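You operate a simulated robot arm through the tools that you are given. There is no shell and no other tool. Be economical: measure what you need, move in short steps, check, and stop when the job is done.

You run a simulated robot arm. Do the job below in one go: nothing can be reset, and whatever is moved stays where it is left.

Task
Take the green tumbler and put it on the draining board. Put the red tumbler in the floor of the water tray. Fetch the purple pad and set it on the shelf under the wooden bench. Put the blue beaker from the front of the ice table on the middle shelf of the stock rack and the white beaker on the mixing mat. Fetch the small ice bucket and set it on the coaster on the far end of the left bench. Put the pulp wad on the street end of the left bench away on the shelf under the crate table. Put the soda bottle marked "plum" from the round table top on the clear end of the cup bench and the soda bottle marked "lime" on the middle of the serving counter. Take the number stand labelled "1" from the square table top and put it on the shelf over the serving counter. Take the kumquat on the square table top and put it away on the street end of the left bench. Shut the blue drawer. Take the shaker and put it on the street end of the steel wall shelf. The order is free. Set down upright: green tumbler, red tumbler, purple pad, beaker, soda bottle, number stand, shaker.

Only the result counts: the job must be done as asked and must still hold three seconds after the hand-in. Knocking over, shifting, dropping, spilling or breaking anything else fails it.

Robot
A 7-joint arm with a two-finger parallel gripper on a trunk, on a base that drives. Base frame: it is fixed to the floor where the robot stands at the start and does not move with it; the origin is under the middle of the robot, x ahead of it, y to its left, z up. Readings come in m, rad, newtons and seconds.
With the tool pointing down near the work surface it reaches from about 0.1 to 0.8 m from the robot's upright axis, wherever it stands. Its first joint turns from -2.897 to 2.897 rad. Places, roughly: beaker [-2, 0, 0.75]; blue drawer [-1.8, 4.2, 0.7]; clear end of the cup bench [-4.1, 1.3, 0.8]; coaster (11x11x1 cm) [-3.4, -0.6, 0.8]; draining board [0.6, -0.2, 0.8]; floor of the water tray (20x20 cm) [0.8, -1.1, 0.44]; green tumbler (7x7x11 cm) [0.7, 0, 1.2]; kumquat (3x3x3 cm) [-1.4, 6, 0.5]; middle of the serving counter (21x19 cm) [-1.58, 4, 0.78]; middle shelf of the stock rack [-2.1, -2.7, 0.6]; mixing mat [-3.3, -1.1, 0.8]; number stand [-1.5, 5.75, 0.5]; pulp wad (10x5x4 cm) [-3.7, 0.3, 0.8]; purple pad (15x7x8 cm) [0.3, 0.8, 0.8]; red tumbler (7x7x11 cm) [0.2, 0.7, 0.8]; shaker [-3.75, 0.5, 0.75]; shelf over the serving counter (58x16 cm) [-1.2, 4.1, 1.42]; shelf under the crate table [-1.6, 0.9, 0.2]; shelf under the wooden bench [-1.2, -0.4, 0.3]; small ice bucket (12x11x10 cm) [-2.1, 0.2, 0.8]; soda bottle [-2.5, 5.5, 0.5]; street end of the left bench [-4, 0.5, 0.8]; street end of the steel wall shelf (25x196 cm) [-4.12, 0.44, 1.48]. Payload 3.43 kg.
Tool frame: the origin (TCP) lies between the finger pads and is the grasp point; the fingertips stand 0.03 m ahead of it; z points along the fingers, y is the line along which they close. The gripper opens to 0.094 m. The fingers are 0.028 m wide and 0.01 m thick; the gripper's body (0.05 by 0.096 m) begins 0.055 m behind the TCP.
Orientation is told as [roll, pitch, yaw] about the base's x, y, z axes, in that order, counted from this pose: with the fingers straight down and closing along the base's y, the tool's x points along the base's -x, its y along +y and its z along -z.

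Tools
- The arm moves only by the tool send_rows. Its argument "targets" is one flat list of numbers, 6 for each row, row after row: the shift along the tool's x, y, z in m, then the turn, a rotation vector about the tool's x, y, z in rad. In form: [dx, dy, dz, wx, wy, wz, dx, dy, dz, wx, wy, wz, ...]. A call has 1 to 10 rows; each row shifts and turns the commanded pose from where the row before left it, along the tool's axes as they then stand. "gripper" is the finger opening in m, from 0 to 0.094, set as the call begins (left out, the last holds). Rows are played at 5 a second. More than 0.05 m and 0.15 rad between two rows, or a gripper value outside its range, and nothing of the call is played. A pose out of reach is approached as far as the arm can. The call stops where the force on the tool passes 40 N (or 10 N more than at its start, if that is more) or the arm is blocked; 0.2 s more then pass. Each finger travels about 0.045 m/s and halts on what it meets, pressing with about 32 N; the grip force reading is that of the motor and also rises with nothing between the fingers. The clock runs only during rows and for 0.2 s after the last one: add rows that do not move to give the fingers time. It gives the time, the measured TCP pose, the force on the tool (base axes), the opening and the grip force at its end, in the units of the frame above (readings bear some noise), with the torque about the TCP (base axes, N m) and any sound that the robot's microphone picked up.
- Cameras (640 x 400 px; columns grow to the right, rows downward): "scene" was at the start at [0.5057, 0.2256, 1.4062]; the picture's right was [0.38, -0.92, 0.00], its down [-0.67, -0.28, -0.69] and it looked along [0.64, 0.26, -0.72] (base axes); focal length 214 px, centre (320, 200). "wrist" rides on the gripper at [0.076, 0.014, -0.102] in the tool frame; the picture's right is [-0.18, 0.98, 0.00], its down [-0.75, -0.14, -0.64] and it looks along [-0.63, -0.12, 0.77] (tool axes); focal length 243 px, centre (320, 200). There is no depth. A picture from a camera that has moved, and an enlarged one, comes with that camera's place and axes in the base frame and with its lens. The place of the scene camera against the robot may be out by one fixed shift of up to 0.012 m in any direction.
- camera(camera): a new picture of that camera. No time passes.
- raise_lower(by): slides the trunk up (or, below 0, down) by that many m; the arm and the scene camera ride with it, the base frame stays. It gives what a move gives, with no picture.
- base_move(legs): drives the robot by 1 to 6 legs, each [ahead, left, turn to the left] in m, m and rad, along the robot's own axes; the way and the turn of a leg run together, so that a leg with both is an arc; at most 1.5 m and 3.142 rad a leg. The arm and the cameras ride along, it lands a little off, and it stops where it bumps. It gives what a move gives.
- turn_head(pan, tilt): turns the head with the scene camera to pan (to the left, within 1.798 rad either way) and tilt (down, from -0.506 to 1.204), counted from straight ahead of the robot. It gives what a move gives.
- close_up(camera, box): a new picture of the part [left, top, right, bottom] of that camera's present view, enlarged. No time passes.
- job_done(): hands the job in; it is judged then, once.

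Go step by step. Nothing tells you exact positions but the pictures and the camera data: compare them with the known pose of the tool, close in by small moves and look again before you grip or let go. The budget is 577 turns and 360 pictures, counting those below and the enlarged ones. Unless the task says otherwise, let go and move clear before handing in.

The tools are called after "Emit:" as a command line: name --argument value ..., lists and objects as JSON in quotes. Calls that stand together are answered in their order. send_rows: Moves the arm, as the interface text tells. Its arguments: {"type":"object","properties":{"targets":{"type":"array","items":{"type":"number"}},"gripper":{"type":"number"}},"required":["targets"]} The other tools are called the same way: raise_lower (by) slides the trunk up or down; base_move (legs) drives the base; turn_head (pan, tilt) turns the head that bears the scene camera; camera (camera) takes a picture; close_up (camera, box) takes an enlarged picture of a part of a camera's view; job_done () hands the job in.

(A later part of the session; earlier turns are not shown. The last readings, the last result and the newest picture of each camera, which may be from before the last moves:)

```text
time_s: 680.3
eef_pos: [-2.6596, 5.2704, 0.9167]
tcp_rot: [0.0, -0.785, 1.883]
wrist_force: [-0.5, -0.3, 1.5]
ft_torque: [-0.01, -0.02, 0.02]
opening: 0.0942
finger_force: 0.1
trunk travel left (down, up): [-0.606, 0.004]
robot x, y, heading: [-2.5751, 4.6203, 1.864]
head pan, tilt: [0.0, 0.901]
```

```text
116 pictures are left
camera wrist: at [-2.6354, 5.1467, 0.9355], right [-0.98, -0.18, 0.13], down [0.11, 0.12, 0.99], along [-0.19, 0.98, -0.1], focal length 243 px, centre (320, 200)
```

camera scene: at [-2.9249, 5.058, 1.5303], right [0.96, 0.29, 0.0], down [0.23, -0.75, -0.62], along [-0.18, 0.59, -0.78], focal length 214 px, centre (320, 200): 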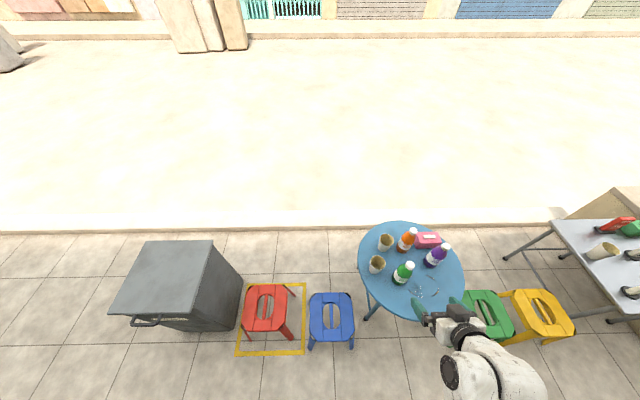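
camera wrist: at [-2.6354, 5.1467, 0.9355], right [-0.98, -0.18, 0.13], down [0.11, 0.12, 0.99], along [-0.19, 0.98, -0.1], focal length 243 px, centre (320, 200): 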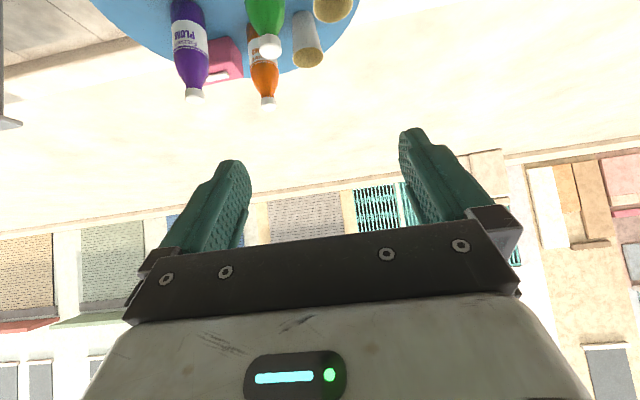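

Triangulated LIME ≈(-2.657,5.508), cap z≈0.645, table z≈0.46. Approach: shift, lower the trunk, and recheck.

Emit:
base_move --legs '[[0.1, -0.073, 0]]'

Emit:
raise_lower --by -0.35

Emit:
camera --camera "wrist"

```text
time_s: 681.6
eef_pos: [-2.6187, 5.3878, 0.9163]
tcp_rot: [0.0, -0.787, 1.882]
wrist_force: [-0.1, -0.4, -0.2]
ft_torque: [0.03, 0.01, 0.0]
opening: 0.094
finger_force: 0.0
trunk travel left (down, up): [-0.606, 0.004]
robot x, y, heading: [-2.537, 4.7389, 1.869]
head pan, tilt: [0.0, 0.901]
```

```text
time_s: 685.0
eef_pos: [-2.6193, 5.3876, 0.567]
tcp_rot: [0.001, -0.785, 1.884]
wrist_force: [0.6, -0.1, 0.4]
ft_torque: [0.0, -0.01, 0.01]
opening: 0.0939
finger_force: 0.0
trunk travel left (down, up): [-0.256, 0.354]
robot x, y, heading: [-2.5379, 4.734, 1.867]
head pan, tilt: [0.0, 0.901]
```

```text
115 pictures are left
camera wrist: at [-2.5939, 5.2632, 0.5856], right [-0.98, -0.18, 0.13], down [0.11, 0.12, 0.99], along [-0.19, 0.98, -0.1], focal length 243 px, centre (320, 200)
```

wrist: 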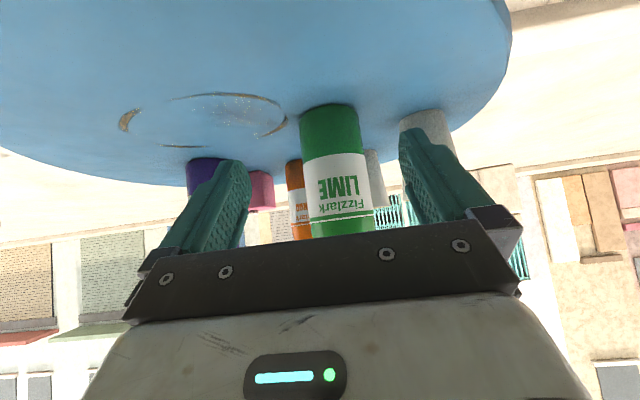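

Well aligned. Move forward and grip.

Emit:
send_rows --targets '[-0.0295, 0.001, 0.0295, 0, 0, 0, -0.0295, 0.001, 0.0295, 0, 0, 0, -0.0285, 0.001, 0.0285, 0, 0, 0, 0, 0, 0, 0, 0, 0]'

Emit:
send_rows --targets '[0, 0, 0, 0, 0, 0, 0, 0, 0, 0, 0, 0, 0, 0, 0, 0, 0, 0, 0, 0, 0, 0, 0, 0, 0, 0, 0, 0, 0, 0]' --gripper 0.03

Emit:
camera --camera "wrist"

```text
time_s: 686.0
eef_pos: [-2.6596, 5.5051, 0.5673]
tcp_rot: [-0.001, -0.787, 1.883]
wrist_force: [-0.4, -0.3, 0.3]
ft_torque: [0.03, 0.0, 0.02]
opening: 0.0938
finger_force: 0.1
trunk travel left (down, up): [-0.256, 0.354]
robot x, y, heading: [-2.5317, 4.7375, 1.87]
head pan, tilt: [0.0, 0.901]
```

```text
time_s: 687.2
eef_pos: [-2.6607, 5.5046, 0.567]
tcp_rot: [0.001, -0.786, 1.882]
wrist_force: [-1.4, 1.6, 1.5]
ft_torque: [0.17, 0.11, 0.04]
opening: 0.0657
finger_force: 32.0
trunk travel left (down, up): [-0.256, 0.354]
robot x, y, heading: [-2.5367, 4.7342, 1.869]
head pan, tilt: [0.0, 0.901]
```

```text
114 pictures are left
camera wrist: at [-2.6353, 5.3805, 0.5856], right [-0.98, -0.18, 0.13], down [0.11, 0.12, 0.99], along [-0.19, 0.98, -0.1], focal length 243 px, centre (320, 200)
```

wrist: 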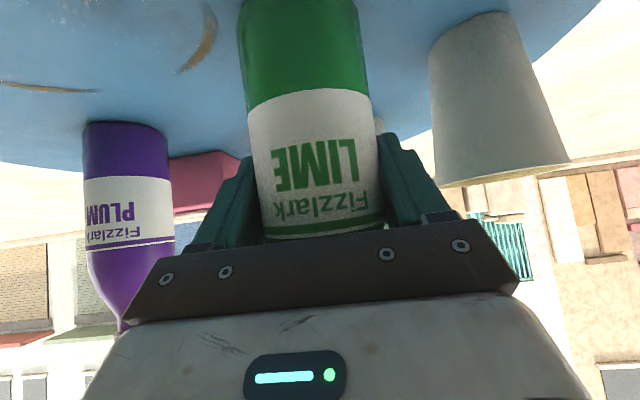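

LIME gripped. Lift, move beside the counter and turn toward it.

Emit:
raise_lower --by 0.35

Emit:
base_move --legs '[[-0.1, 0, 0], [0, -0.75, 0], [0, 0, 1.57], [0, 0, 1.57]]'

Emit:
turn_head --pan -0.2 --tilt 0.6

Emit:
camera --camera "scene"

```text
time_s: 690.6
eef_pos: [-2.6587, 5.5064, 0.9171]
tcp_rot: [0.0, -0.785, 1.882]
wrist_force: [0.4, 0.7, -3.5]
ft_torque: [0.0, 0.02, 0.0]
opening: 0.0659
finger_force: 31.8
trunk travel left (down, up): [-0.606, 0.004]
robot x, y, heading: [-2.5391, 4.7368, 1.87]
head pan, tilt: [0.0, 0.901]
```

```text
time_s: 703.1
eef_pos: [-1.6514, 4.0952, 0.9165]
tcp_rot: [-0.001, -0.785, -1.245]
wrist_force: [0.6, -1.6, -3.9]
ft_torque: [0.01, 0.01, -0.01]
opening: 0.0657
finger_force: 32.3
trunk travel left (down, up): [-0.606, 0.004]
robot x, y, heading: [-1.7873, 4.8621, -1.259]
head pan, tilt: [0.0, 0.901]
```

```text
time_s: 703.9
eef_pos: [-1.6516, 4.095, 0.9165]
tcp_rot: [0.001, -0.787, -1.246]
wrist_force: [0.6, 0.2, -4.3]
ft_torque: [0.0, 0.02, 0.0]
opening: 0.0659
finger_force: 32.4
trunk travel left (down, up): [-0.606, 0.004]
robot x, y, heading: [-1.7815, 4.8641, -1.261]
head pan, tilt: [-0.201, 0.6]
```

```text
113 pictures are left
camera scene: at [-1.4664, 4.4115, 1.5549], right [-0.99, -0.11, 0.0], down [-0.06, 0.56, -0.82], along [0.09, -0.82, -0.57], focal length 214 px, centre (320, 200)
```

scene: 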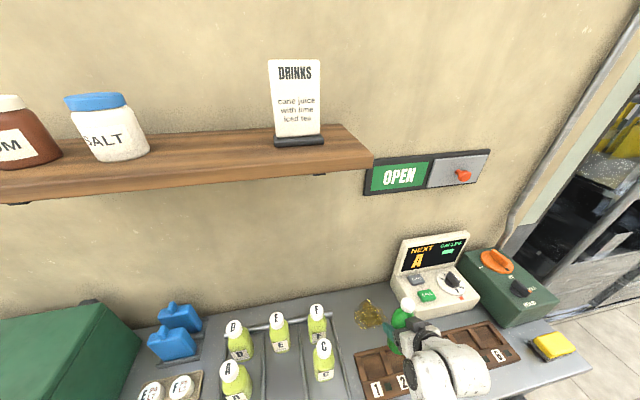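

Emit:
close_up --camera "scene" --box '[300, 270, 460, 400]'

Emit:
camera --camera "wrist"

```text
3.08 times, centred on (380, 335) of scene
camera zoom: at [-1.4664, 4.4115, 1.5549], right [-0.99, -0.11, 0.0], down [-0.06, 0.56, -0.82], along [0.09, -0.82, -0.57], focal length 660 px, centre (135, -215)
```

zoom: 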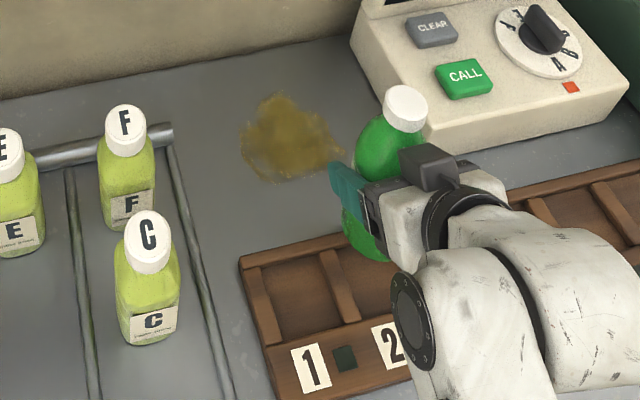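

```text
111 pictures are left
camera wrist: at [-1.6786, 4.2193, 0.9353], right [0.97, 0.19, 0.13], down [-0.11, -0.12, 0.99], along [0.2, -0.97, -0.1], focal length 243 px, centre (320, 200)
```

wrist: 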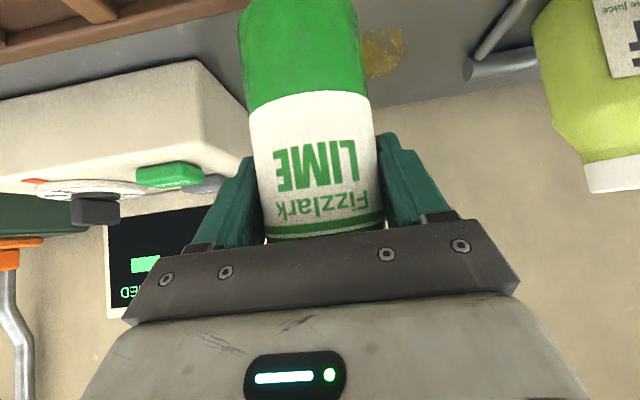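

The counter's middle has a flat stain; I'll put LIME just beside its centre at N≈−0.285,S≈4.32. Shift there.

Emit:
send_rows --targets '[-0.025, 0, -0.025, 0, 0, 0]'

Emit:
base_move --legs '[[0.0, 0.079, 0]]'

Emit:
send_rows --targets '[-0.028, 0, 0.028, 0, 0, 0, -0.028, 0, 0.028, 0, 0, 0, 0, 0, 0, 0, 0, 0]'

Emit:
close_up --camera "scene" --box '[270, 270, 450, 400]'

Emit:
camera --camera "wrist"

```text
time_s: 704.3
eef_pos: [-1.6508, 4.0933, 0.9512]
tcp_rot: [0.002, -0.782, -1.246]
wrist_force: [0.0, 0.0, -5.2]
ft_torque: [0.01, -0.01, -0.01]
opening: 0.0657
finger_force: 31.9
trunk travel left (down, up): [-0.606, 0.004]
robot x, y, heading: [-1.7878, 4.863, -1.26]
head pan, tilt: [-0.201, 0.6]
```

```text
time_s: 705.4
eef_pos: [-1.5735, 4.1194, 0.9523]
tcp_rot: [0.001, -0.787, -1.244]
wrist_force: [0.5, 0.6, -4.1]
ft_torque: [0.0, 0.02, -0.03]
opening: 0.0656
finger_force: 32.1
trunk travel left (down, up): [-0.606, 0.004]
robot x, y, heading: [-1.7127, 4.8866, -1.264]
head pan, tilt: [-0.201, 0.6]
```

```text
time_s: 706.2
eef_pos: [-1.5483, 4.045, 0.9503]
tcp_rot: [0.0, -0.787, -1.246]
wrist_force: [-0.6, -0.9, -3.9]
ft_torque: [-0.05, 0.0, -0.02]
opening: 0.0657
finger_force: 31.7
trunk travel left (down, up): [-0.606, 0.004]
robot x, y, heading: [-1.7084, 4.8868, -1.26]
head pan, tilt: [-0.201, 0.6]
```

```text
3.08 times, centred on (360, 335) of scene
camera zoom: at [-1.3895, 4.4361, 1.5549], right [-0.99, -0.11, 0.0], down [-0.06, 0.56, -0.82], along [0.09, -0.82, -0.57], focal length 660 px, centre (197, -215)
```

zoom: 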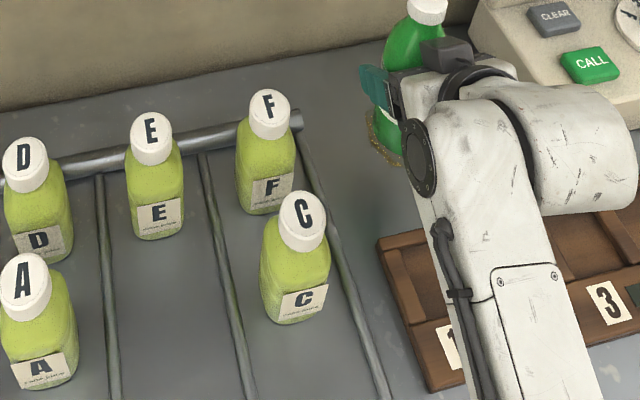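

```text
109 pictures are left
camera wrist: at [-1.5756, 4.1689, 0.9701], right [0.97, 0.19, 0.13], down [-0.11, -0.12, 0.99], along [0.2, -0.97, -0.1], focal length 243 px, centre (320, 200)
```

wrist: 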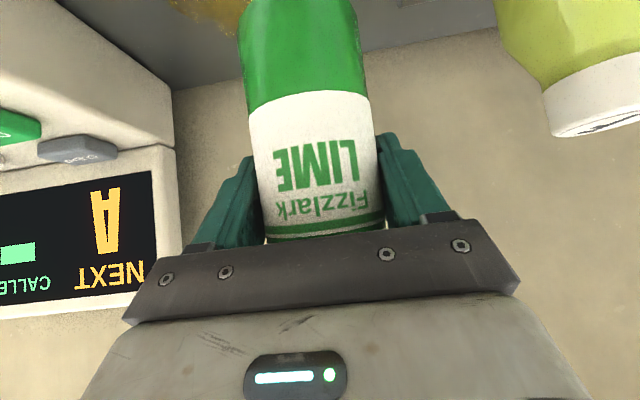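

Emit:
send_rows --targets '[0.018, 0, 0.018, 0, 0, 0, 0.018, 0, 0.018, 0, 0, 0, 0.005, 0, 0.005, 0, 0, 0, 0.003, 0, 0.003, 0, 0, 0, 0.003, 0, 0.003, 0, 0, 0, 0.003, 0, 0.003, 0, 0, 0]'

Emit:
send_rows --targets '[0.002, 0, 0.002, 0, 0, 0, 0.002, 0, 0.002, 0, 0, 0, 0.002, 0, 0.002, 0, 0, 0, 0.002, 0, 0.002, 0, 0, 0]'

```text
time_s: 707.6
eef_pos: [-1.5477, 4.0442, 0.8808]
tcp_rot: [0.001, -0.786, -1.244]
wrist_force: [-0.2, 0.2, -3.5]
ft_torque: [0.01, 0.05, 0.0]
opening: 0.0656
finger_force: 32.6
trunk travel left (down, up): [-0.606, 0.004]
robot x, y, heading: [-1.7124, 4.8851, -1.261]
head pan, tilt: [-0.201, 0.6]
```

```text
time_s: 708.6
eef_pos: [-1.5478, 4.0448, 0.8694]
tcp_rot: [0.0, -0.787, -1.244]
wrist_force: [1.1, 0.1, -3.9]
ft_torque: [-0.03, -0.04, 0.02]
opening: 0.0659
finger_force: 31.8
trunk travel left (down, up): [-0.606, 0.004]
robot x, y, heading: [-1.7064, 4.8863, -1.261]
head pan, tilt: [-0.201, 0.6]
```

Emit:
send_rows --targets '[0.002, 0, 0.002, 0, 0, 0, 0.002, 0, 0.002, 0, 0, 0, 0.002, 0, 0.002, 0, 0, 0, 0.002, 0, 0.002, 0, 0, 0, 0.002, 0, 0.002, 0, 0, 0]'

```text
time_s: 709.8
eef_pos: [-1.5464, 4.0396, 0.8632]
tcp_rot: [-0.004, -0.802, -1.24]
wrist_force: [0.2, -1.9, 7.3]
ft_torque: [-0.39, -0.02, 0.02]
opening: 0.0659
finger_force: 31.3
trunk travel left (down, up): [-0.606, 0.004]
robot x, y, heading: [-1.7078, 4.8868, -1.257]
head pan, tilt: [-0.201, 0.6]
stopped in row 5: the force on the tool passed its limit at 42 N (the readings are from after the stop); the commanded pose is now the measured one
```

Emit:
send_rows --targets '[-0.001, 0, -0.001, 0, 0.016, 0, 0, 0, 0, 0, 0, 0]'

Emit:
send_rows --targets '[0, 0, 0, 0, 0, 0, 0, 0, 0, 0, 0, 0, 0, 0, 0, 0, 0, 0]' --gripper 0.09

Emit:
send_rows --targets '[0.01, 0, -0.03, 0, 0, 0, 0.01, 0, -0.045, 0, 0, 0, 0, 0, -0.045, 0, 0, 0, 0, 0, -0.045, 0, 0, 0]'

Emit:
camera --camera "scene"

```text
time_s: 710.4
eef_pos: [-1.548, 4.0406, 0.8645]
tcp_rot: [-0.003, -0.784, -1.243]
wrist_force: [0.2, -4.2, 6.5]
ft_torque: [-0.47, -0.11, -0.01]
opening: 0.0655
finger_force: 32.3
trunk travel left (down, up): [-0.606, 0.004]
robot x, y, heading: [-1.71, 4.8851, -1.265]
head pan, tilt: [-0.201, 0.6]
```

```text
time_s: 711.2
eef_pos: [-1.5473, 4.041, 0.8624]
tcp_rot: [-0.004, -0.782, -1.243]
wrist_force: [-0.5, 0.4, 0.0]
ft_torque: [0.01, -0.02, 0.03]
opening: 0.0901
finger_force: 0.1
trunk travel left (down, up): [-0.606, 0.004]
robot x, y, heading: [-1.7083, 4.8863, -1.263]
head pan, tilt: [-0.201, 0.6]
```

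```text
time_s: 712.2
eef_pos: [-1.59, 4.1652, 0.966]
tcp_rot: [-0.002, -0.781, -1.244]
wrist_force: [-0.2, -0.4, 0.0]
ft_torque: [0.01, 0.01, 0.0]
opening: 0.0899
finger_force: 0.1
trunk travel left (down, up): [-0.606, 0.004]
robot x, y, heading: [-1.7089, 4.8844, -1.262]
head pan, tilt: [-0.201, 0.6]
```

```text
108 pictures are left
camera scene: at [-1.3894, 4.4365, 1.5549], right [-0.99, -0.11, 0.0], down [-0.06, 0.56, -0.82], along [0.09, -0.82, -0.57], focal length 214 px, centre (320, 200)
```

scene: 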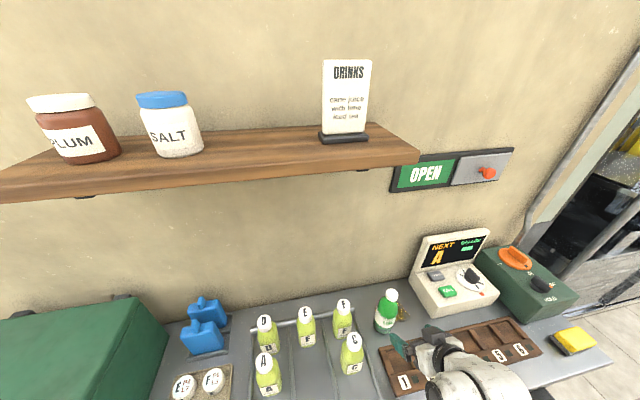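

LIME stands on the counter. Next, the open blue drawer: back up and look.

Emit:
base_move --legs '[[-0.3, 0, 0]]'

Emit:
turn_head --pan -0.4 --tilt 0.9

Emit:
camera --camera "scene"

```text
time_s: 714.2
eef_pos: [-1.6798, 4.4546, 0.9658]
tcp_rot: [-0.003, -0.781, -1.242]
wrist_force: [-0.3, 0.0, -0.2]
ft_torque: [-0.02, 0.04, -0.01]
opening: 0.0899
finger_force: 0.1
trunk travel left (down, up): [-0.606, 0.004]
robot x, y, heading: [-1.8048, 5.1741, -1.262]
head pan, tilt: [-0.201, 0.6]
```

```text
time_s: 715.0
eef_pos: [-1.6804, 4.4546, 0.967]
tcp_rot: [-0.003, -0.783, -1.241]
wrist_force: [-0.4, 0.0, 0.6]
ft_torque: [0.02, -0.01, 0.02]
opening: 0.09
finger_force: 0.1
trunk travel left (down, up): [-0.606, 0.004]
robot x, y, heading: [-1.8046, 5.1753, -1.257]
head pan, tilt: [-0.4, 0.901]
```

```text
107 pictures are left
camera scene: at [-1.498, 4.7384, 1.5303], right [-1.0, 0.09, 0.0], down [0.07, 0.78, -0.62], along [-0.05, -0.62, -0.78], focal length 214 px, centre (320, 200)
```

scene: 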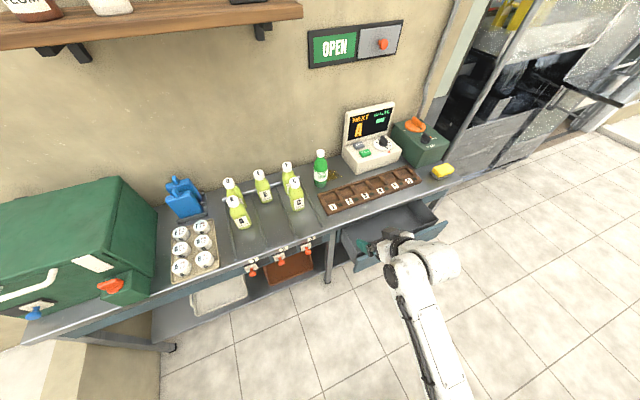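

Emit:
close_up --camera "scene" --box '[320, 170, 480, 290]'

Emit:
camera --camera "wrist"

```text
3.33 times, centred on (400, 230) of scene
camera zoom: at [-1.498, 4.7384, 1.5303], right [-1.0, 0.09, 0.0], down [0.07, 0.78, -0.62], along [-0.05, -0.62, -0.78], focal length 715 px, centre (53, 100)
```

zoom: 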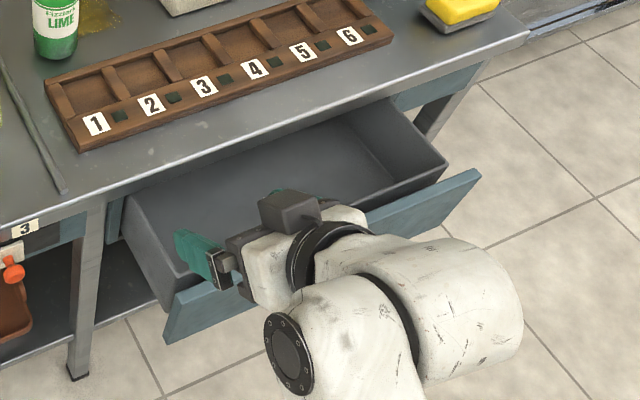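

```text
105 pictures are left
camera wrist: at [-1.7079, 4.5787, 0.9857], right [0.97, 0.19, 0.13], down [-0.1, -0.12, 0.99], along [0.21, -0.97, -0.1], focal length 243 px, centre (320, 200)
```

wrist: 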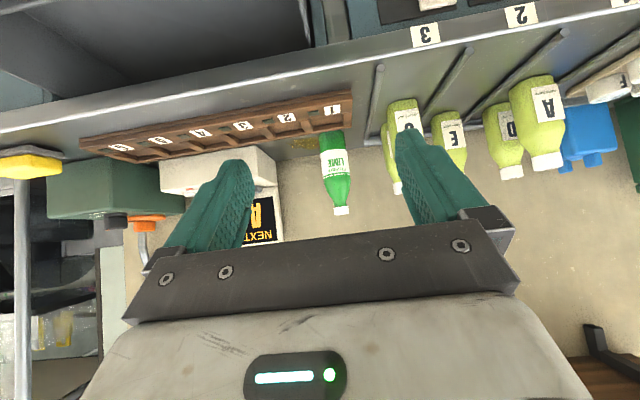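

Drawer front panel: S≈4.70, N −0.75…−0.29, z 0.60–0.72. Position the closed fingers in front of its centre.

Emit:
base_move --legs '[[-0.1, -0.234, 0]]'

Emit:
send_rows --targets '[0, 0, 0, 0, 0, 0, 0, 0, 0, 0, 0, 0, 0, 0, 0, 0, 0, 0, 0, 0, 0, 0, 0, 0, 0, 0, 0, 0, 0, 0]' --gripper 0.0

Emit:
raise_lower --by -0.275

Emit:
camera --camera "wrist"

Emit:
camera --camera "scene"

```text
time_s: 716.1
eef_pos: [-1.7527, 4.4595, 0.9648]
tcp_rot: [-0.004, -0.78, -1.248]
wrist_force: [0.2, -0.9, -1.0]
ft_torque: [0.01, 0.02, -0.02]
opening: 0.0901
finger_force: 0.1
trunk travel left (down, up): [-0.606, 0.004]
robot x, y, heading: [-1.8705, 5.1784, -1.265]
head pan, tilt: [-0.4, 0.901]
stopped in leg 1: the robot was blocked; the commanded pose is now the measured one
```

```text
time_s: 717.3
eef_pos: [-1.7526, 4.4599, 0.9666]
tcp_rot: [-0.003, -0.782, -1.247]
wrist_force: [0.4, -0.1, 0.4]
ft_torque: [-0.01, 0.02, -0.01]
opening: 0.0
finger_force: 13.7
trunk travel left (down, up): [-0.606, 0.004]
robot x, y, heading: [-1.8663, 5.1806, -1.259]
head pan, tilt: [-0.4, 0.901]
```

```text
time_s: 720.1
eef_pos: [-1.7515, 4.4606, 0.6917]
tcp_rot: [-0.003, -0.782, -1.249]
wrist_force: [0.0, 0.5, 1.2]
ft_torque: [-0.03, -0.01, -0.02]
opening: 0.0
finger_force: 32.2
trunk travel left (down, up): [-0.331, 0.279]
robot x, y, heading: [-1.8704, 5.1819, -1.265]
head pan, tilt: [-0.4, 0.901]
```

```text
104 pictures are left
camera wrist: at [-1.7786, 4.5853, 0.7108], right [0.97, 0.19, 0.13], down [-0.11, -0.12, 0.99], along [0.2, -0.97, -0.1], focal length 243 px, centre (320, 200)
```

wrist: 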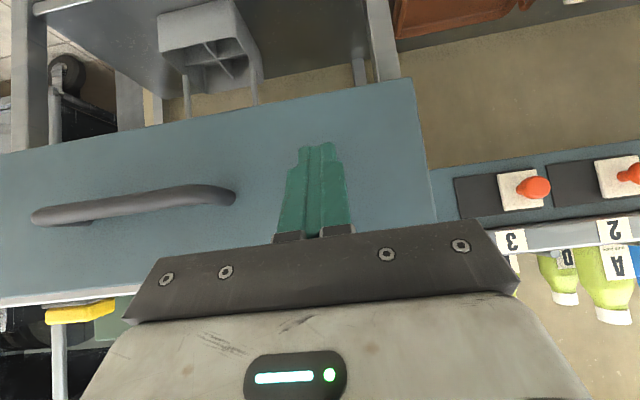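

```text
103 pictures are left
camera scene: at [-1.5674, 4.7441, 1.2553], right [-1.0, 0.09, 0.0], down [0.07, 0.78, -0.62], along [-0.06, -0.62, -0.78], focal length 214 px, centre (320, 200)
```

scene: 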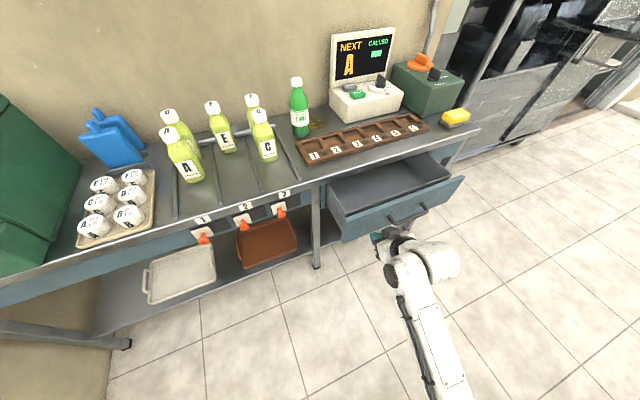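

The base touched something behind (likely a stool). I'll not back further; shift the hand right with the arm to the drawer's centre and push.

Emit:
send_rows --targets '[0, -0.045, 0, 0, 0, 0, 0, -0.045, 0, 0, 0, 0, 0, -0.045, 0, 0, 0, 0, 0, -0.03, 0, 0, 0, 0, 0, 0, 0, 0, 0, 0]'

Emit:
camera --camera "wrist"

```text
time_s: 720.8
eef_pos: [-1.8133, 4.4332, 0.6912]
tcp_rot: [0.018, -0.784, -1.228]
wrist_force: [-0.1, 0.4, 0.2]
ft_torque: [-0.04, -0.01, -0.05]
opening: 0.0002
finger_force: 32.5
trunk travel left (down, up): [-0.331, 0.279]
robot x, y, heading: [-1.8695, 5.177, -1.261]
head pan, tilt: [-0.4, 0.901]
stopped in row 3: the force on the tool passed its limit at 57 N (the readings are from after the stop); the commanded pose is now the measured one
```

```text
102 pictures are left
camera wrist: at [-1.8459, 4.5568, 0.7104], right [0.96, 0.22, 0.14], down [-0.12, -0.13, 0.98], along [0.24, -0.97, -0.1], focal length 243 px, centre (320, 200)
```

wrist: 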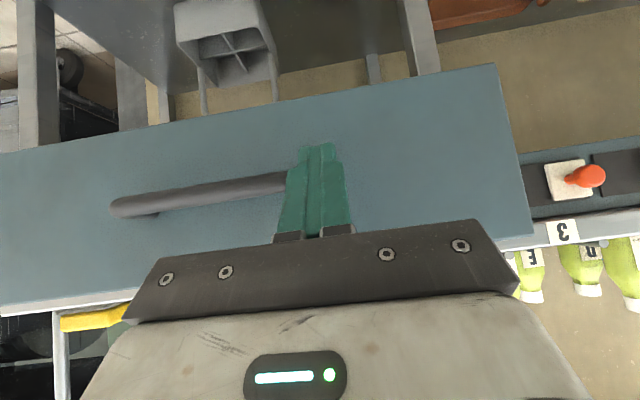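

Emit:
send_rows --targets '[0, 0.01, 0, -0.018, 0, 0, 0, 0, 0, 0, 0, 0]'

Emit:
base_move --legs '[[0.12, 0, 0]]'

Emit:
camera --camera "scene"

```text
time_s: 721.4
eef_pos: [-1.8048, 4.4371, 0.6901]
tcp_rot: [0.036, -0.784, -1.226]
wrist_force: [0.3, -0.3, 0.4]
ft_torque: [0.0, 0.01, -0.04]
opening: 0.0
finger_force: 32.2
trunk travel left (down, up): [-0.331, 0.279]
robot x, y, heading: [-1.866, 5.1838, -1.255]
head pan, tilt: [-0.4, 0.901]
```

```text
time_s: 722.6
eef_pos: [-1.7683, 4.322, 0.6917]
tcp_rot: [0.036, -0.784, -1.227]
wrist_force: [0.0, 0.2, 0.5]
ft_torque: [-0.01, -0.05, -0.02]
opening: 0.0002
finger_force: 32.4
trunk travel left (down, up): [-0.331, 0.279]
robot x, y, heading: [-1.832, 5.0673, -1.258]
head pan, tilt: [-0.4, 0.901]
```

```text
101 pictures are left
camera scene: at [-1.528, 4.6299, 1.2553], right [-1.0, 0.09, 0.0], down [0.07, 0.78, -0.62], along [-0.05, -0.62, -0.78], focal length 214 px, centre (320, 200)
```

scene: 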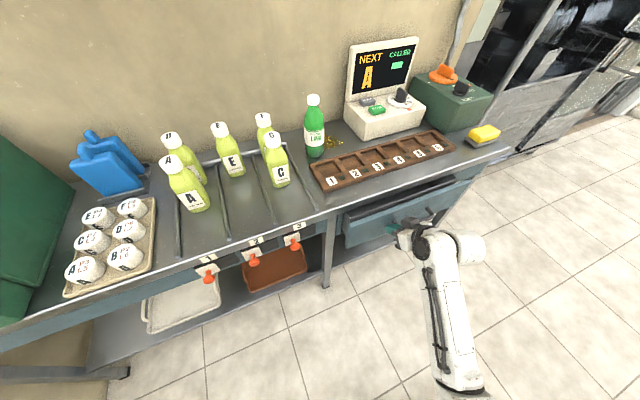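

Drawer slides easily. Continue pushing until it shuts.

Emit:
base_move --legs '[[0.07, 0, 0]]'

Emit:
send_rows --targets '[-0.007, 0, 0.007, 0, 0, 0, -0.007, 0, 0.007, 0, 0, 0, -0.007, 0, 0.007, 0, 0, 0, -0.007, 0, 0.007, 0, 0, 0, -0.007, 0, 0.007, 0, 0, 0, -0.007, 0, 0.007, 0, 0, 0]'

Emit:
close_up --camera "scene" --box '[320, 120, 500, 270]'

```text
time_s: 723.6
eef_pos: [-1.7539, 4.2779, 0.6893]
tcp_rot: [0.032, -0.768, -1.226]
wrist_force: [0.5, 0.9, 0.6]
ft_torque: [0.0, 0.0, 0.0]
opening: 0.0002
finger_force: 32.0
trunk travel left (down, up): [-0.331, 0.279]
robot x, y, heading: [-1.8167, 5.0184, -1.259]
head pan, tilt: [-0.4, 0.901]
stopped in leg 1: the force on the tool passed its limit at 121 N (the readings are from after the stop); the commanded pose is now the measured one
```

```text
time_s: 723.9
eef_pos: [-1.7557, 4.2772, 0.687]
tcp_rot: [0.034, -0.758, -1.228]
wrist_force: [-1.9, 8.0, 3.7]
ft_torque: [0.01, 0.01, 0.0]
opening: 0.0
finger_force: 32.2
trunk travel left (down, up): [-0.331, 0.279]
robot x, y, heading: [-1.8182, 5.0191, -1.26]
head pan, tilt: [-0.4, 0.901]
stopped in row 1: the force on the tool passed its limit at 55 N (the readings are from after the stop); the commanded pose is now the measured one
```

```text
2.67 times, centred on (410, 195) of scene
camera zoom: at [-1.5123, 4.5824, 1.2553], right [-1.0, 0.09, 0.0], down [0.07, 0.78, -0.62], along [-0.05, -0.62, -0.78], focal length 572 px, centre (80, 213)
```

zoom: 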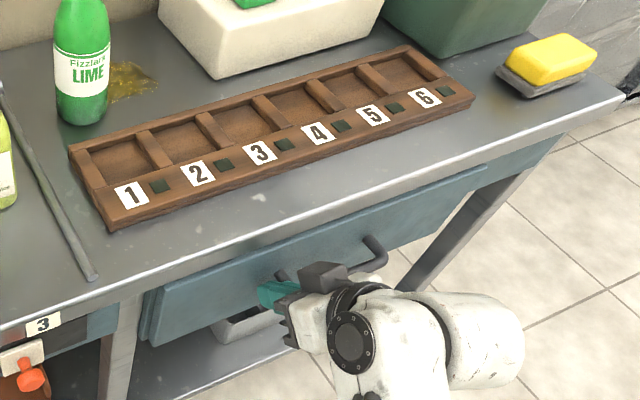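

Panel is flush with the counter front: drawer shut. Withdraw and check the stools behind.

Emit:
send_rows --targets '[0.03, 0, -0.03, 0, 0, 0, 0.03, 0, -0.03, 0, 0, 0]'

Emit:
raise_lower --by 0.33

Emit:
close_up --camera "scene" --box '[270, 150, 510, 320]'

Emit:
turn_head --pan 1.79 --tilt 0.7

Emit:
camera --camera "scene"

```text
time_s: 724.5
eef_pos: [-1.7847, 4.3544, 0.6904]
tcp_rot: [0.031, -0.762, -1.228]
wrist_force: [-0.5, 0.1, -0.5]
ft_torque: [0.05, -0.03, 0.04]
opening: 0.0
finger_force: 31.6
trunk travel left (down, up): [-0.331, 0.279]
robot x, y, heading: [-1.8162, 5.022, -1.254]
head pan, tilt: [-0.4, 0.901]
```

```text
time_s: 727.4
eef_pos: [-1.786, 4.3546, 0.9702]
tcp_rot: [0.033, -0.758, -1.227]
wrist_force: [-0.4, 0.3, -0.1]
ft_torque: [-0.02, -0.03, -0.01]
opening: 0.0
finger_force: 32.3
out of reach, approached as far as the arm can: row 1
trunk travel left (down, up): [-0.61, 0.0]
robot x, y, heading: [-1.8148, 5.0174, -1.261]
head pan, tilt: [-0.4, 0.901]
```

```text
2.35 times, centred on (390, 235) of scene
camera zoom: at [-1.5123, 4.5821, 1.5342], right [-1.0, 0.09, 0.0], down [0.07, 0.78, -0.62], along [-0.05, -0.62, -0.78], focal length 505 px, centre (155, 118)
```

zoom: 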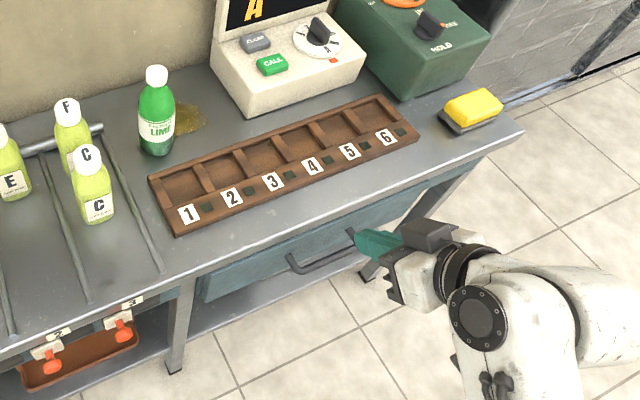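

```text
time_s: 729.4
eef_pos: [-1.7868, 4.3553, 0.9694]
tcp_rot: [0.034, -0.76, -1.229]
wrist_force: [0.5, 0.8, 0.6]
ft_torque: [-0.04, -0.02, -0.02]
opening: 0.0
finger_force: 31.9
trunk travel left (down, up): [-0.61, 0.0]
robot x, y, heading: [-1.8113, 5.0197, -1.257]
head pan, tilt: [1.791, 0.7]
```

```text
98 pictures are left
camera scene: at [-1.4324, 4.7003, 1.5504], right [0.51, -0.86, 0.0], down [-0.56, -0.33, -0.76], along [0.66, 0.39, -0.64], focal length 214 px, centre (320, 200)
```

scene: 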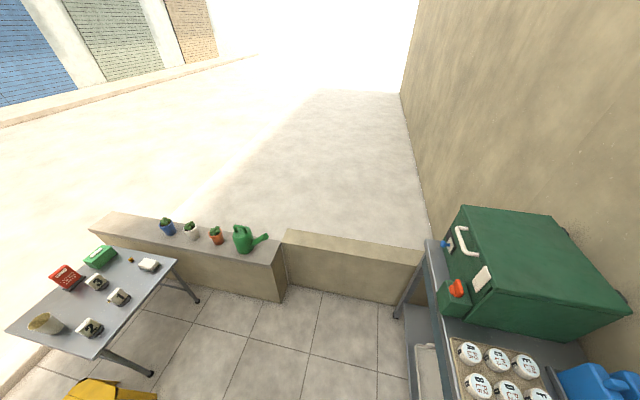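

Drawer is shut. Turn toward the square table and look at the number stands.

Emit:
base_move --legs '[[0, 0, 1.56]]'

Emit:
turn_head --pan 0.9 --tilt 0.9

Emit:
camera --camera "scene"

```text
time_s: 733.6
eef_pos: [-1.1514, 5.0362, 0.9696]
tcp_rot: [0.034, -0.759, 0.323]
wrist_force: [0.5, -0.2, 0.6]
ft_torque: [0.02, -0.02, 0.0]
opening: 0.0
finger_force: 32.0
trunk travel left (down, up): [-0.61, 0.0]
robot x, y, heading: [-1.8169, 5.0179, 0.297]
head pan, tilt: [1.791, 0.7]
```

```text
time_s: 734.8
eef_pos: [-1.1526, 5.0373, 0.9697]
tcp_rot: [0.032, -0.761, 0.324]
wrist_force: [-0.2, -0.2, 0.6]
ft_torque: [-0.01, -0.03, -0.03]
opening: 0.0
finger_force: 32.1
trunk travel left (down, up): [-0.61, 0.0]
robot x, y, heading: [-1.8153, 5.0181, 0.293]
head pan, tilt: [0.901, 0.901]
```

```text
97 pictures are left
camera scene: at [-1.4322, 5.403, 1.5342], right [0.93, -0.37, 0.0], down [-0.29, -0.73, -0.62], along [0.23, 0.58, -0.78], focal length 214 px, centre (320, 200)
```

scene: 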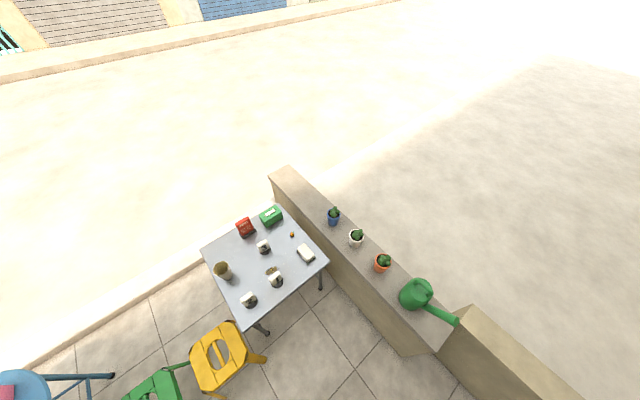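

Stand "1" ≈(-1.505,5.787), table z≈0.50. Position in front of the square table.

Emit:
base_move --legs '[[0.34, -0.1, 0], [0, 0, 1.57]]'

Emit:
send_rows --targets '[0, 0, 0, 0.032, -0.025, 0, 0, 0, 0, 0, 0, 0, 0, 0, 0, 0, 0, 0, 0, 0, 0, 0, 0, 0]' --gripper 0.094

Emit:
camera --camera "wrist"

Emit:
turn_head --pan -0.1 --tilt 0.9

Emit:
camera --camera "scene"

```text
time_s: 740.9
eef_pos: [-1.4865, 5.6838, 0.9693]
tcp_rot: [0.032, -0.76, 1.904]
wrist_force: [-1.6, 0.4, 0.1]
ft_torque: [0.02, -0.02, 0.02]
opening: 0.0001
finger_force: 31.6
trunk travel left (down, up): [-0.61, 0.0]
robot x, y, heading: [-1.4649, 5.0196, 1.875]
head pan, tilt: [0.901, 0.901]
```

```text
time_s: 741.9
eef_pos: [-1.4848, 5.685, 0.9705]
tcp_rot: [0.001, -0.785, 1.901]
wrist_force: [-0.4, 0.2, -0.6]
ft_torque: [-0.01, 0.05, 0.03]
opening: 0.0864
finger_force: 0.0
trunk travel left (down, up): [-0.61, 0.0]
robot x, y, heading: [-1.4636, 5.0212, 1.876]
head pan, tilt: [0.901, 0.901]
```

```text
96 pictures are left
camera wrist: at [-1.4582, 5.5606, 0.9887], right [-0.97, -0.2, 0.13], down [0.11, 0.12, 0.99], along [-0.21, 0.97, -0.1], focal length 243 px, centre (320, 200)
```

wrist: 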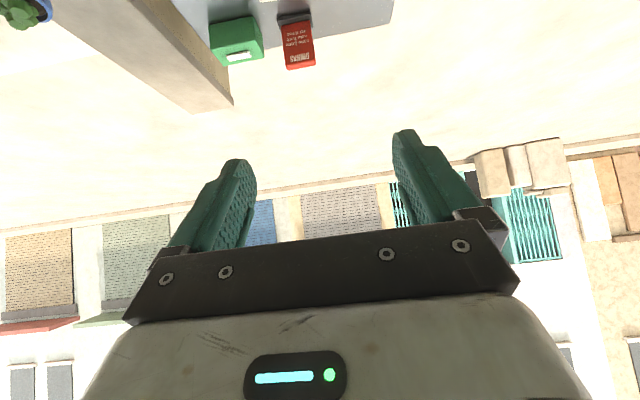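

```text
time_s: 743.2
eef_pos: [-1.4858, 5.6839, 0.9693]
tcp_rot: [0.002, -0.785, 1.901]
wrist_force: [-0.5, 0.0, -0.4]
ft_torque: [0.01, 0.06, 0.04]
opening: 0.094
finger_force: 0.1
trunk travel left (down, up): [-0.61, 0.0]
robot x, y, heading: [-1.4619, 5.0189, 1.872]
head pan, tilt: [-0.099, 0.901]
```

```text
95 pictures are left
camera scene: at [-1.8051, 5.4592, 1.5342], right [0.98, 0.2, 0.0], down [0.16, -0.77, -0.62], along [-0.12, 0.61, -0.78], focal length 214 px, centre (320, 200)
```

scene: 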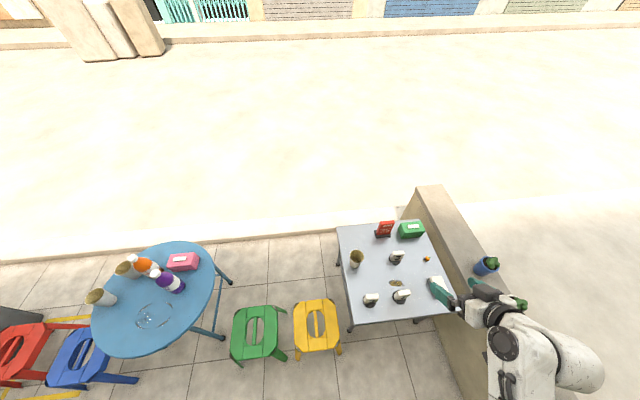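

Emit:
base_move --legs '[[-0.02, -0.016, 0]]'

Emit:
raise_lower --by -0.4

Emit:
camera --camera "wrist"

```text
time_s: 744.0
eef_pos: [-1.4642, 5.6692, 0.9701]
tcp_rot: [0.002, -0.785, 1.903]
wrist_force: [0.0, 0.0, -0.2]
ft_torque: [0.03, 0.0, -0.01]
opening: 0.094
finger_force: 0.1
trunk travel left (down, up): [-0.61, 0.0]
robot x, y, heading: [-1.4409, 5.0049, 1.872]
head pan, tilt: [-0.099, 0.901]
```

```text
time_s: 747.8
eef_pos: [-1.4647, 5.6709, 0.5691]
tcp_rot: [0.002, -0.785, 1.902]
wrist_force: [-0.6, -0.7, -0.6]
ft_torque: [0.01, 0.01, -0.01]
opening: 0.0938
finger_force: 0.1
trunk travel left (down, up): [-0.21, 0.4]
robot x, y, heading: [-1.4398, 5.0059, 1.873]
head pan, tilt: [-0.099, 0.901]
```

```text
94 pictures are left
camera wrist: at [-1.4368, 5.5459, 0.5887], right [-0.97, -0.2, 0.13], down [0.11, 0.12, 0.99], along [-0.21, 0.97, -0.1], focal length 243 px, centre (320, 200)
```

wrist: 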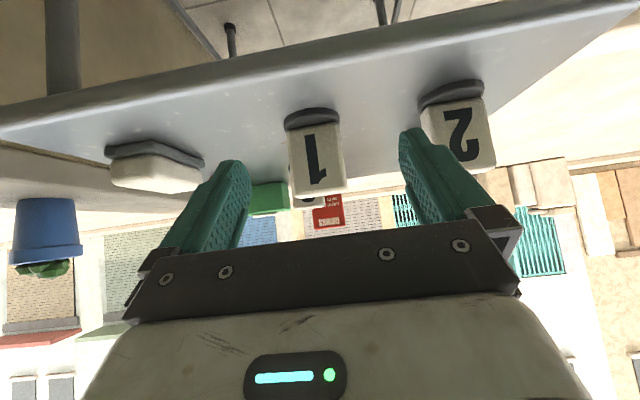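

Emit:
raise_lower --by -0.036

Emit:
send_rows --targets '[-0.021, -0.01, 0.021, 0, 0, 0, 0, 0, 0, 0, 0, 0]'

Emit:
camera --camera "wrist"

```text
time_s: 748.6
eef_pos: [-1.464, 5.67, 0.5349]
tcp_rot: [0.001, -0.786, 1.902]
wrist_force: [0.4, 0.2, -0.2]
ft_torque: [0.0, -0.02, -0.02]
opening: 0.0939
finger_force: 0.0
trunk travel left (down, up): [-0.174, 0.436]
robot x, y, heading: [-1.441, 5.0092, 1.87]
head pan, tilt: [-0.099, 0.901]
```

```text
time_s: 749.2
eef_pos: [-1.4644, 5.7021, 0.5342]
tcp_rot: [0.003, -0.784, 1.9]
wrist_force: [0.4, 0.3, -0.4]
ft_torque: [-0.02, 0.01, -0.02]
opening: 0.0939
finger_force: 0.0
trunk travel left (down, up): [-0.174, 0.436]
robot x, y, heading: [-1.4388, 5.0046, 1.873]
head pan, tilt: [-0.099, 0.901]
```

```text
93 pictures are left
camera wrist: at [-1.4372, 5.5779, 0.5527], right [-0.97, -0.2, 0.13], down [0.11, 0.12, 0.99], along [-0.21, 0.97, -0.1], focal length 243 px, centre (320, 200)
```

wrist: 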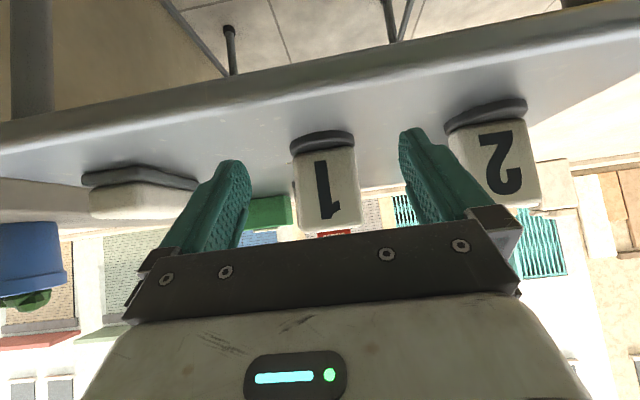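

Emit:
send_rows --targets '[-0.028, -0.005, 0.028, 0, 0, 0, -0.014, 0, 0.014, 0, 0, 0, 0, 0, 0, 0, 0, 0]'

Emit:
camera --camera "wrist"

```text
time_s: 750.0
eef_pos: [-1.4797, 5.7589, 0.5342]
tcp_rot: [0.002, -0.783, 1.902]
wrist_force: [-0.2, 0.3, -0.3]
ft_torque: [-0.02, 0.0, 0.0]
opening: 0.0938
finger_force: 0.0
trunk travel left (down, up): [-0.174, 0.436]
robot x, y, heading: [-1.44, 5.0086, 1.872]
head pan, tilt: [-0.099, 0.901]
```

```text
92 pictures are left
camera wrist: at [-1.4516, 5.6354, 0.5531], right [-0.97, -0.2, 0.13], down [0.11, 0.12, 0.99], along [-0.21, 0.97, -0.1], focal length 243 px, centre (320, 200)
```

wrist: 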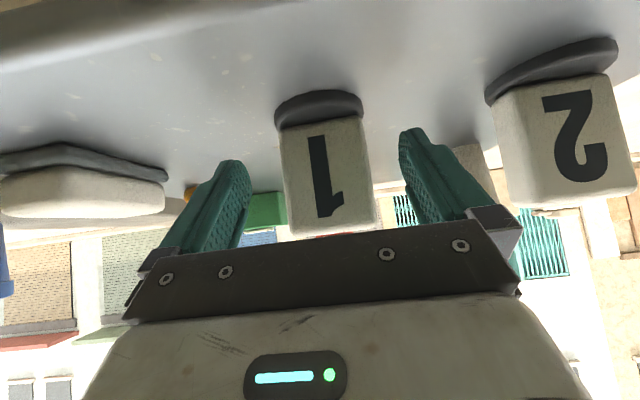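

Emit:
send_rows --targets '[-0.028, 0.0, 0.028, 0, 0, 0, 0, 0, 0, 0, 0, 0]'

Emit:
send_rows --targets '[0, 0, 0, 0, 0, 0, 0, 0, 0, 0, 0, 0, 0, 0, 0, 0, 0, 0, 0, 0, 0, 0, 0, 0, 0, 0, 0, 0, 0, 0]' --gripper 0.02

Emit:
raise_lower --by 0.08

Emit:
camera --camera "wrist"

```text
time_s: 750.6
eef_pos: [-1.4915, 5.7961, 0.5338]
tcp_rot: [0.003, -0.784, 1.903]
wrist_force: [0.6, -0.5, -0.7]
ft_torque: [-0.01, -0.02, -0.03]
opening: 0.094
finger_force: 0.0
trunk travel left (down, up): [-0.174, 0.436]
robot x, y, heading: [-1.4424, 5.0073, 1.87]
head pan, tilt: [-0.099, 0.901]
```

```text
time_s: 751.8
eef_pos: [-1.4907, 5.7952, 0.5347]
tcp_rot: [0.003, -0.784, 1.902]
wrist_force: [0.1, -0.2, 0.7]
ft_torque: [0.03, -0.04, -0.01]
opening: 0.0598
finger_force: 31.9
trunk travel left (down, up): [-0.174, 0.436]
robot x, y, heading: [-1.443, 5.0025, 1.869]
head pan, tilt: [-0.099, 0.901]
```

```text
time_s: 753.0
eef_pos: [-1.4917, 5.7958, 0.6151]
tcp_rot: [0.001, -0.786, 1.903]
wrist_force: [0.7, 0.3, -0.6]
ft_torque: [-0.01, 0.0, 0.03]
opening: 0.0599
finger_force: 32.5
trunk travel left (down, up): [-0.254, 0.356]
robot x, y, heading: [-1.4366, 5.005, 1.865]
head pan, tilt: [-0.099, 0.901]
```

```text
91 pictures are left
camera wrist: at [-1.4641, 5.6723, 0.633], right [-0.97, -0.2, 0.13], down [0.11, 0.12, 0.99], along [-0.21, 0.97, -0.1], focal length 243 px, centre (320, 200)
```

wrist: 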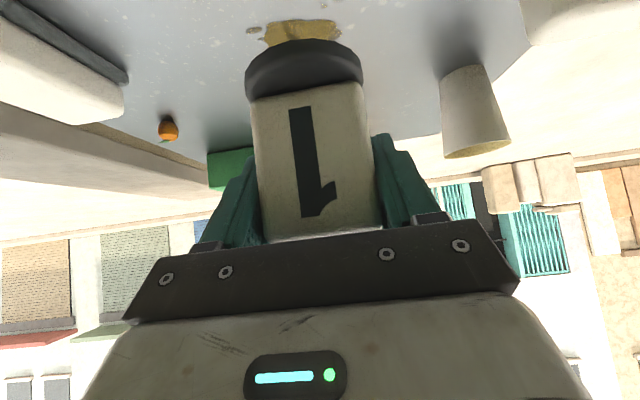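

Stand "1" held. Raise high, then turn around to the wall shelf.

Emit:
raise_lower --by 0.356

Emit:
base_move --legs '[[-0.05, 0, 0]]'

Emit:
send_rows --targets '[-0.034, 0, -0.034, 0, 0, 0, -0.034, 0, -0.034, 0, 0, 0, -0.034, 0, -0.034, 0, 0, 0, -0.034, 0, -0.034, 0, 0, 0, -0.034, 0, -0.034, 0, 0, 0, -0.034, 0, -0.034, 0, 0, 0, -0.034, 0, -0.034, 0, 0, 0, -0.034, 0, -0.034, 0, 0, 0, -0.034, 0, -0.034, 0, 0, 0, -0.034, 0, -0.034, 0, 0, 0]'

Emit:
send_rows --targets '[-0.034, 0, -0.034, 0, 0, 0, -0.034, 0, -0.034, 0, 0, 0]'

Emit:
base_move --legs '[[0, 0, 1.57], [0, 0, 1.57]]'

Emit:
turn_head --pan -0.2 --tilt 0.3

Emit:
camera --camera "scene"

```text
time_s: 756.5
eef_pos: [-1.4915, 5.7963, 0.9688]
tcp_rot: [0.002, -0.785, 1.901]
wrist_force: [0.1, 0.4, -1.5]
ft_torque: [0.0, -0.04, 0.0]
opening: 0.0596
finger_force: 31.9
trunk travel left (down, up): [-0.61, 0.0]
robot x, y, heading: [-1.4399, 5.0044, 1.868]
head pan, tilt: [-0.099, 0.901]
```

```text
time_s: 757.4
eef_pos: [-1.4776, 5.7467, 0.9709]
tcp_rot: [0.002, -0.786, 1.901]
wrist_force: [-0.2, -0.8, -1.1]
ft_torque: [0.01, -0.05, 0.0]
opening: 0.0598
finger_force: 32.0
trunk travel left (down, up): [-0.61, 0.0]
robot x, y, heading: [-1.426, 4.955, 1.875]
head pan, tilt: [-0.099, 0.901]
```

```text
time_s: 759.6
eef_pos: [-1.4757, 5.7462, 1.4515]
tcp_rot: [0.001, -0.783, 1.902]
wrist_force: [0.2, -0.4, -0.7]
ft_torque: [0.0, 0.01, -0.01]
opening: 0.0597
finger_force: 31.5
trunk travel left (down, up): [-0.61, 0.0]
robot x, y, heading: [-1.4274, 4.9572, 1.874]
head pan, tilt: [-0.099, 0.901]
```

```text
time_s: 760.2
eef_pos: [-1.4768, 5.7478, 1.5458]
tcp_rot: [0.003, -0.784, 1.902]
wrist_force: [0.5, -0.6, -1.0]
ft_torque: [0.03, 0.01, 0.0]
opening: 0.0599
finger_force: 32.5
trunk travel left (down, up): [-0.61, 0.0]
robot x, y, heading: [-1.4261, 4.9576, 1.871]
head pan, tilt: [-0.099, 0.901]
```

```text
time_s: 768.2
eef_pos: [-1.3672, 4.1677, 1.5465]
tcp_rot: [0.001, -0.785, -1.227]
wrist_force: [0.2, -0.5, -0.7]
ft_torque: [-0.03, -0.02, 0.04]
opening: 0.0598
finger_force: 31.9
trunk travel left (down, up): [-0.61, 0.0]
robot x, y, heading: [-1.424, 4.9559, -1.254]
head pan, tilt: [-0.099, 0.901]
```

```text
time_s: 769.2
eef_pos: [-1.3668, 4.1686, 1.5455]
tcp_rot: [0.002, -0.783, -1.227]
wrist_force: [0.1, 0.2, -0.7]
ft_torque: [0.0, -0.02, 0.03]
opening: 0.0601
finger_force: 32.4
trunk travel left (down, up): [-0.61, 0.0]
robot x, y, heading: [-1.4259, 4.9588, -1.259]
head pan, tilt: [-0.201, 0.3]
```

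```text
90 pictures are left
camera scene: at [-1.1048, 4.504, 1.5864], right [-0.99, -0.11, 0.0], down [-0.03, 0.29, -0.95], along [0.11, -0.95, -0.3], focal length 214 px, centre (320, 200)
```

scene: 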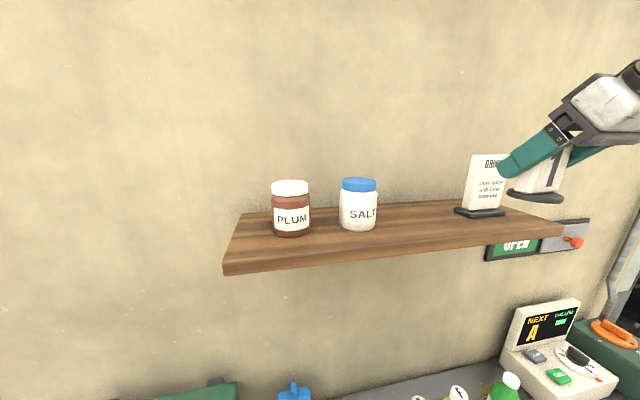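

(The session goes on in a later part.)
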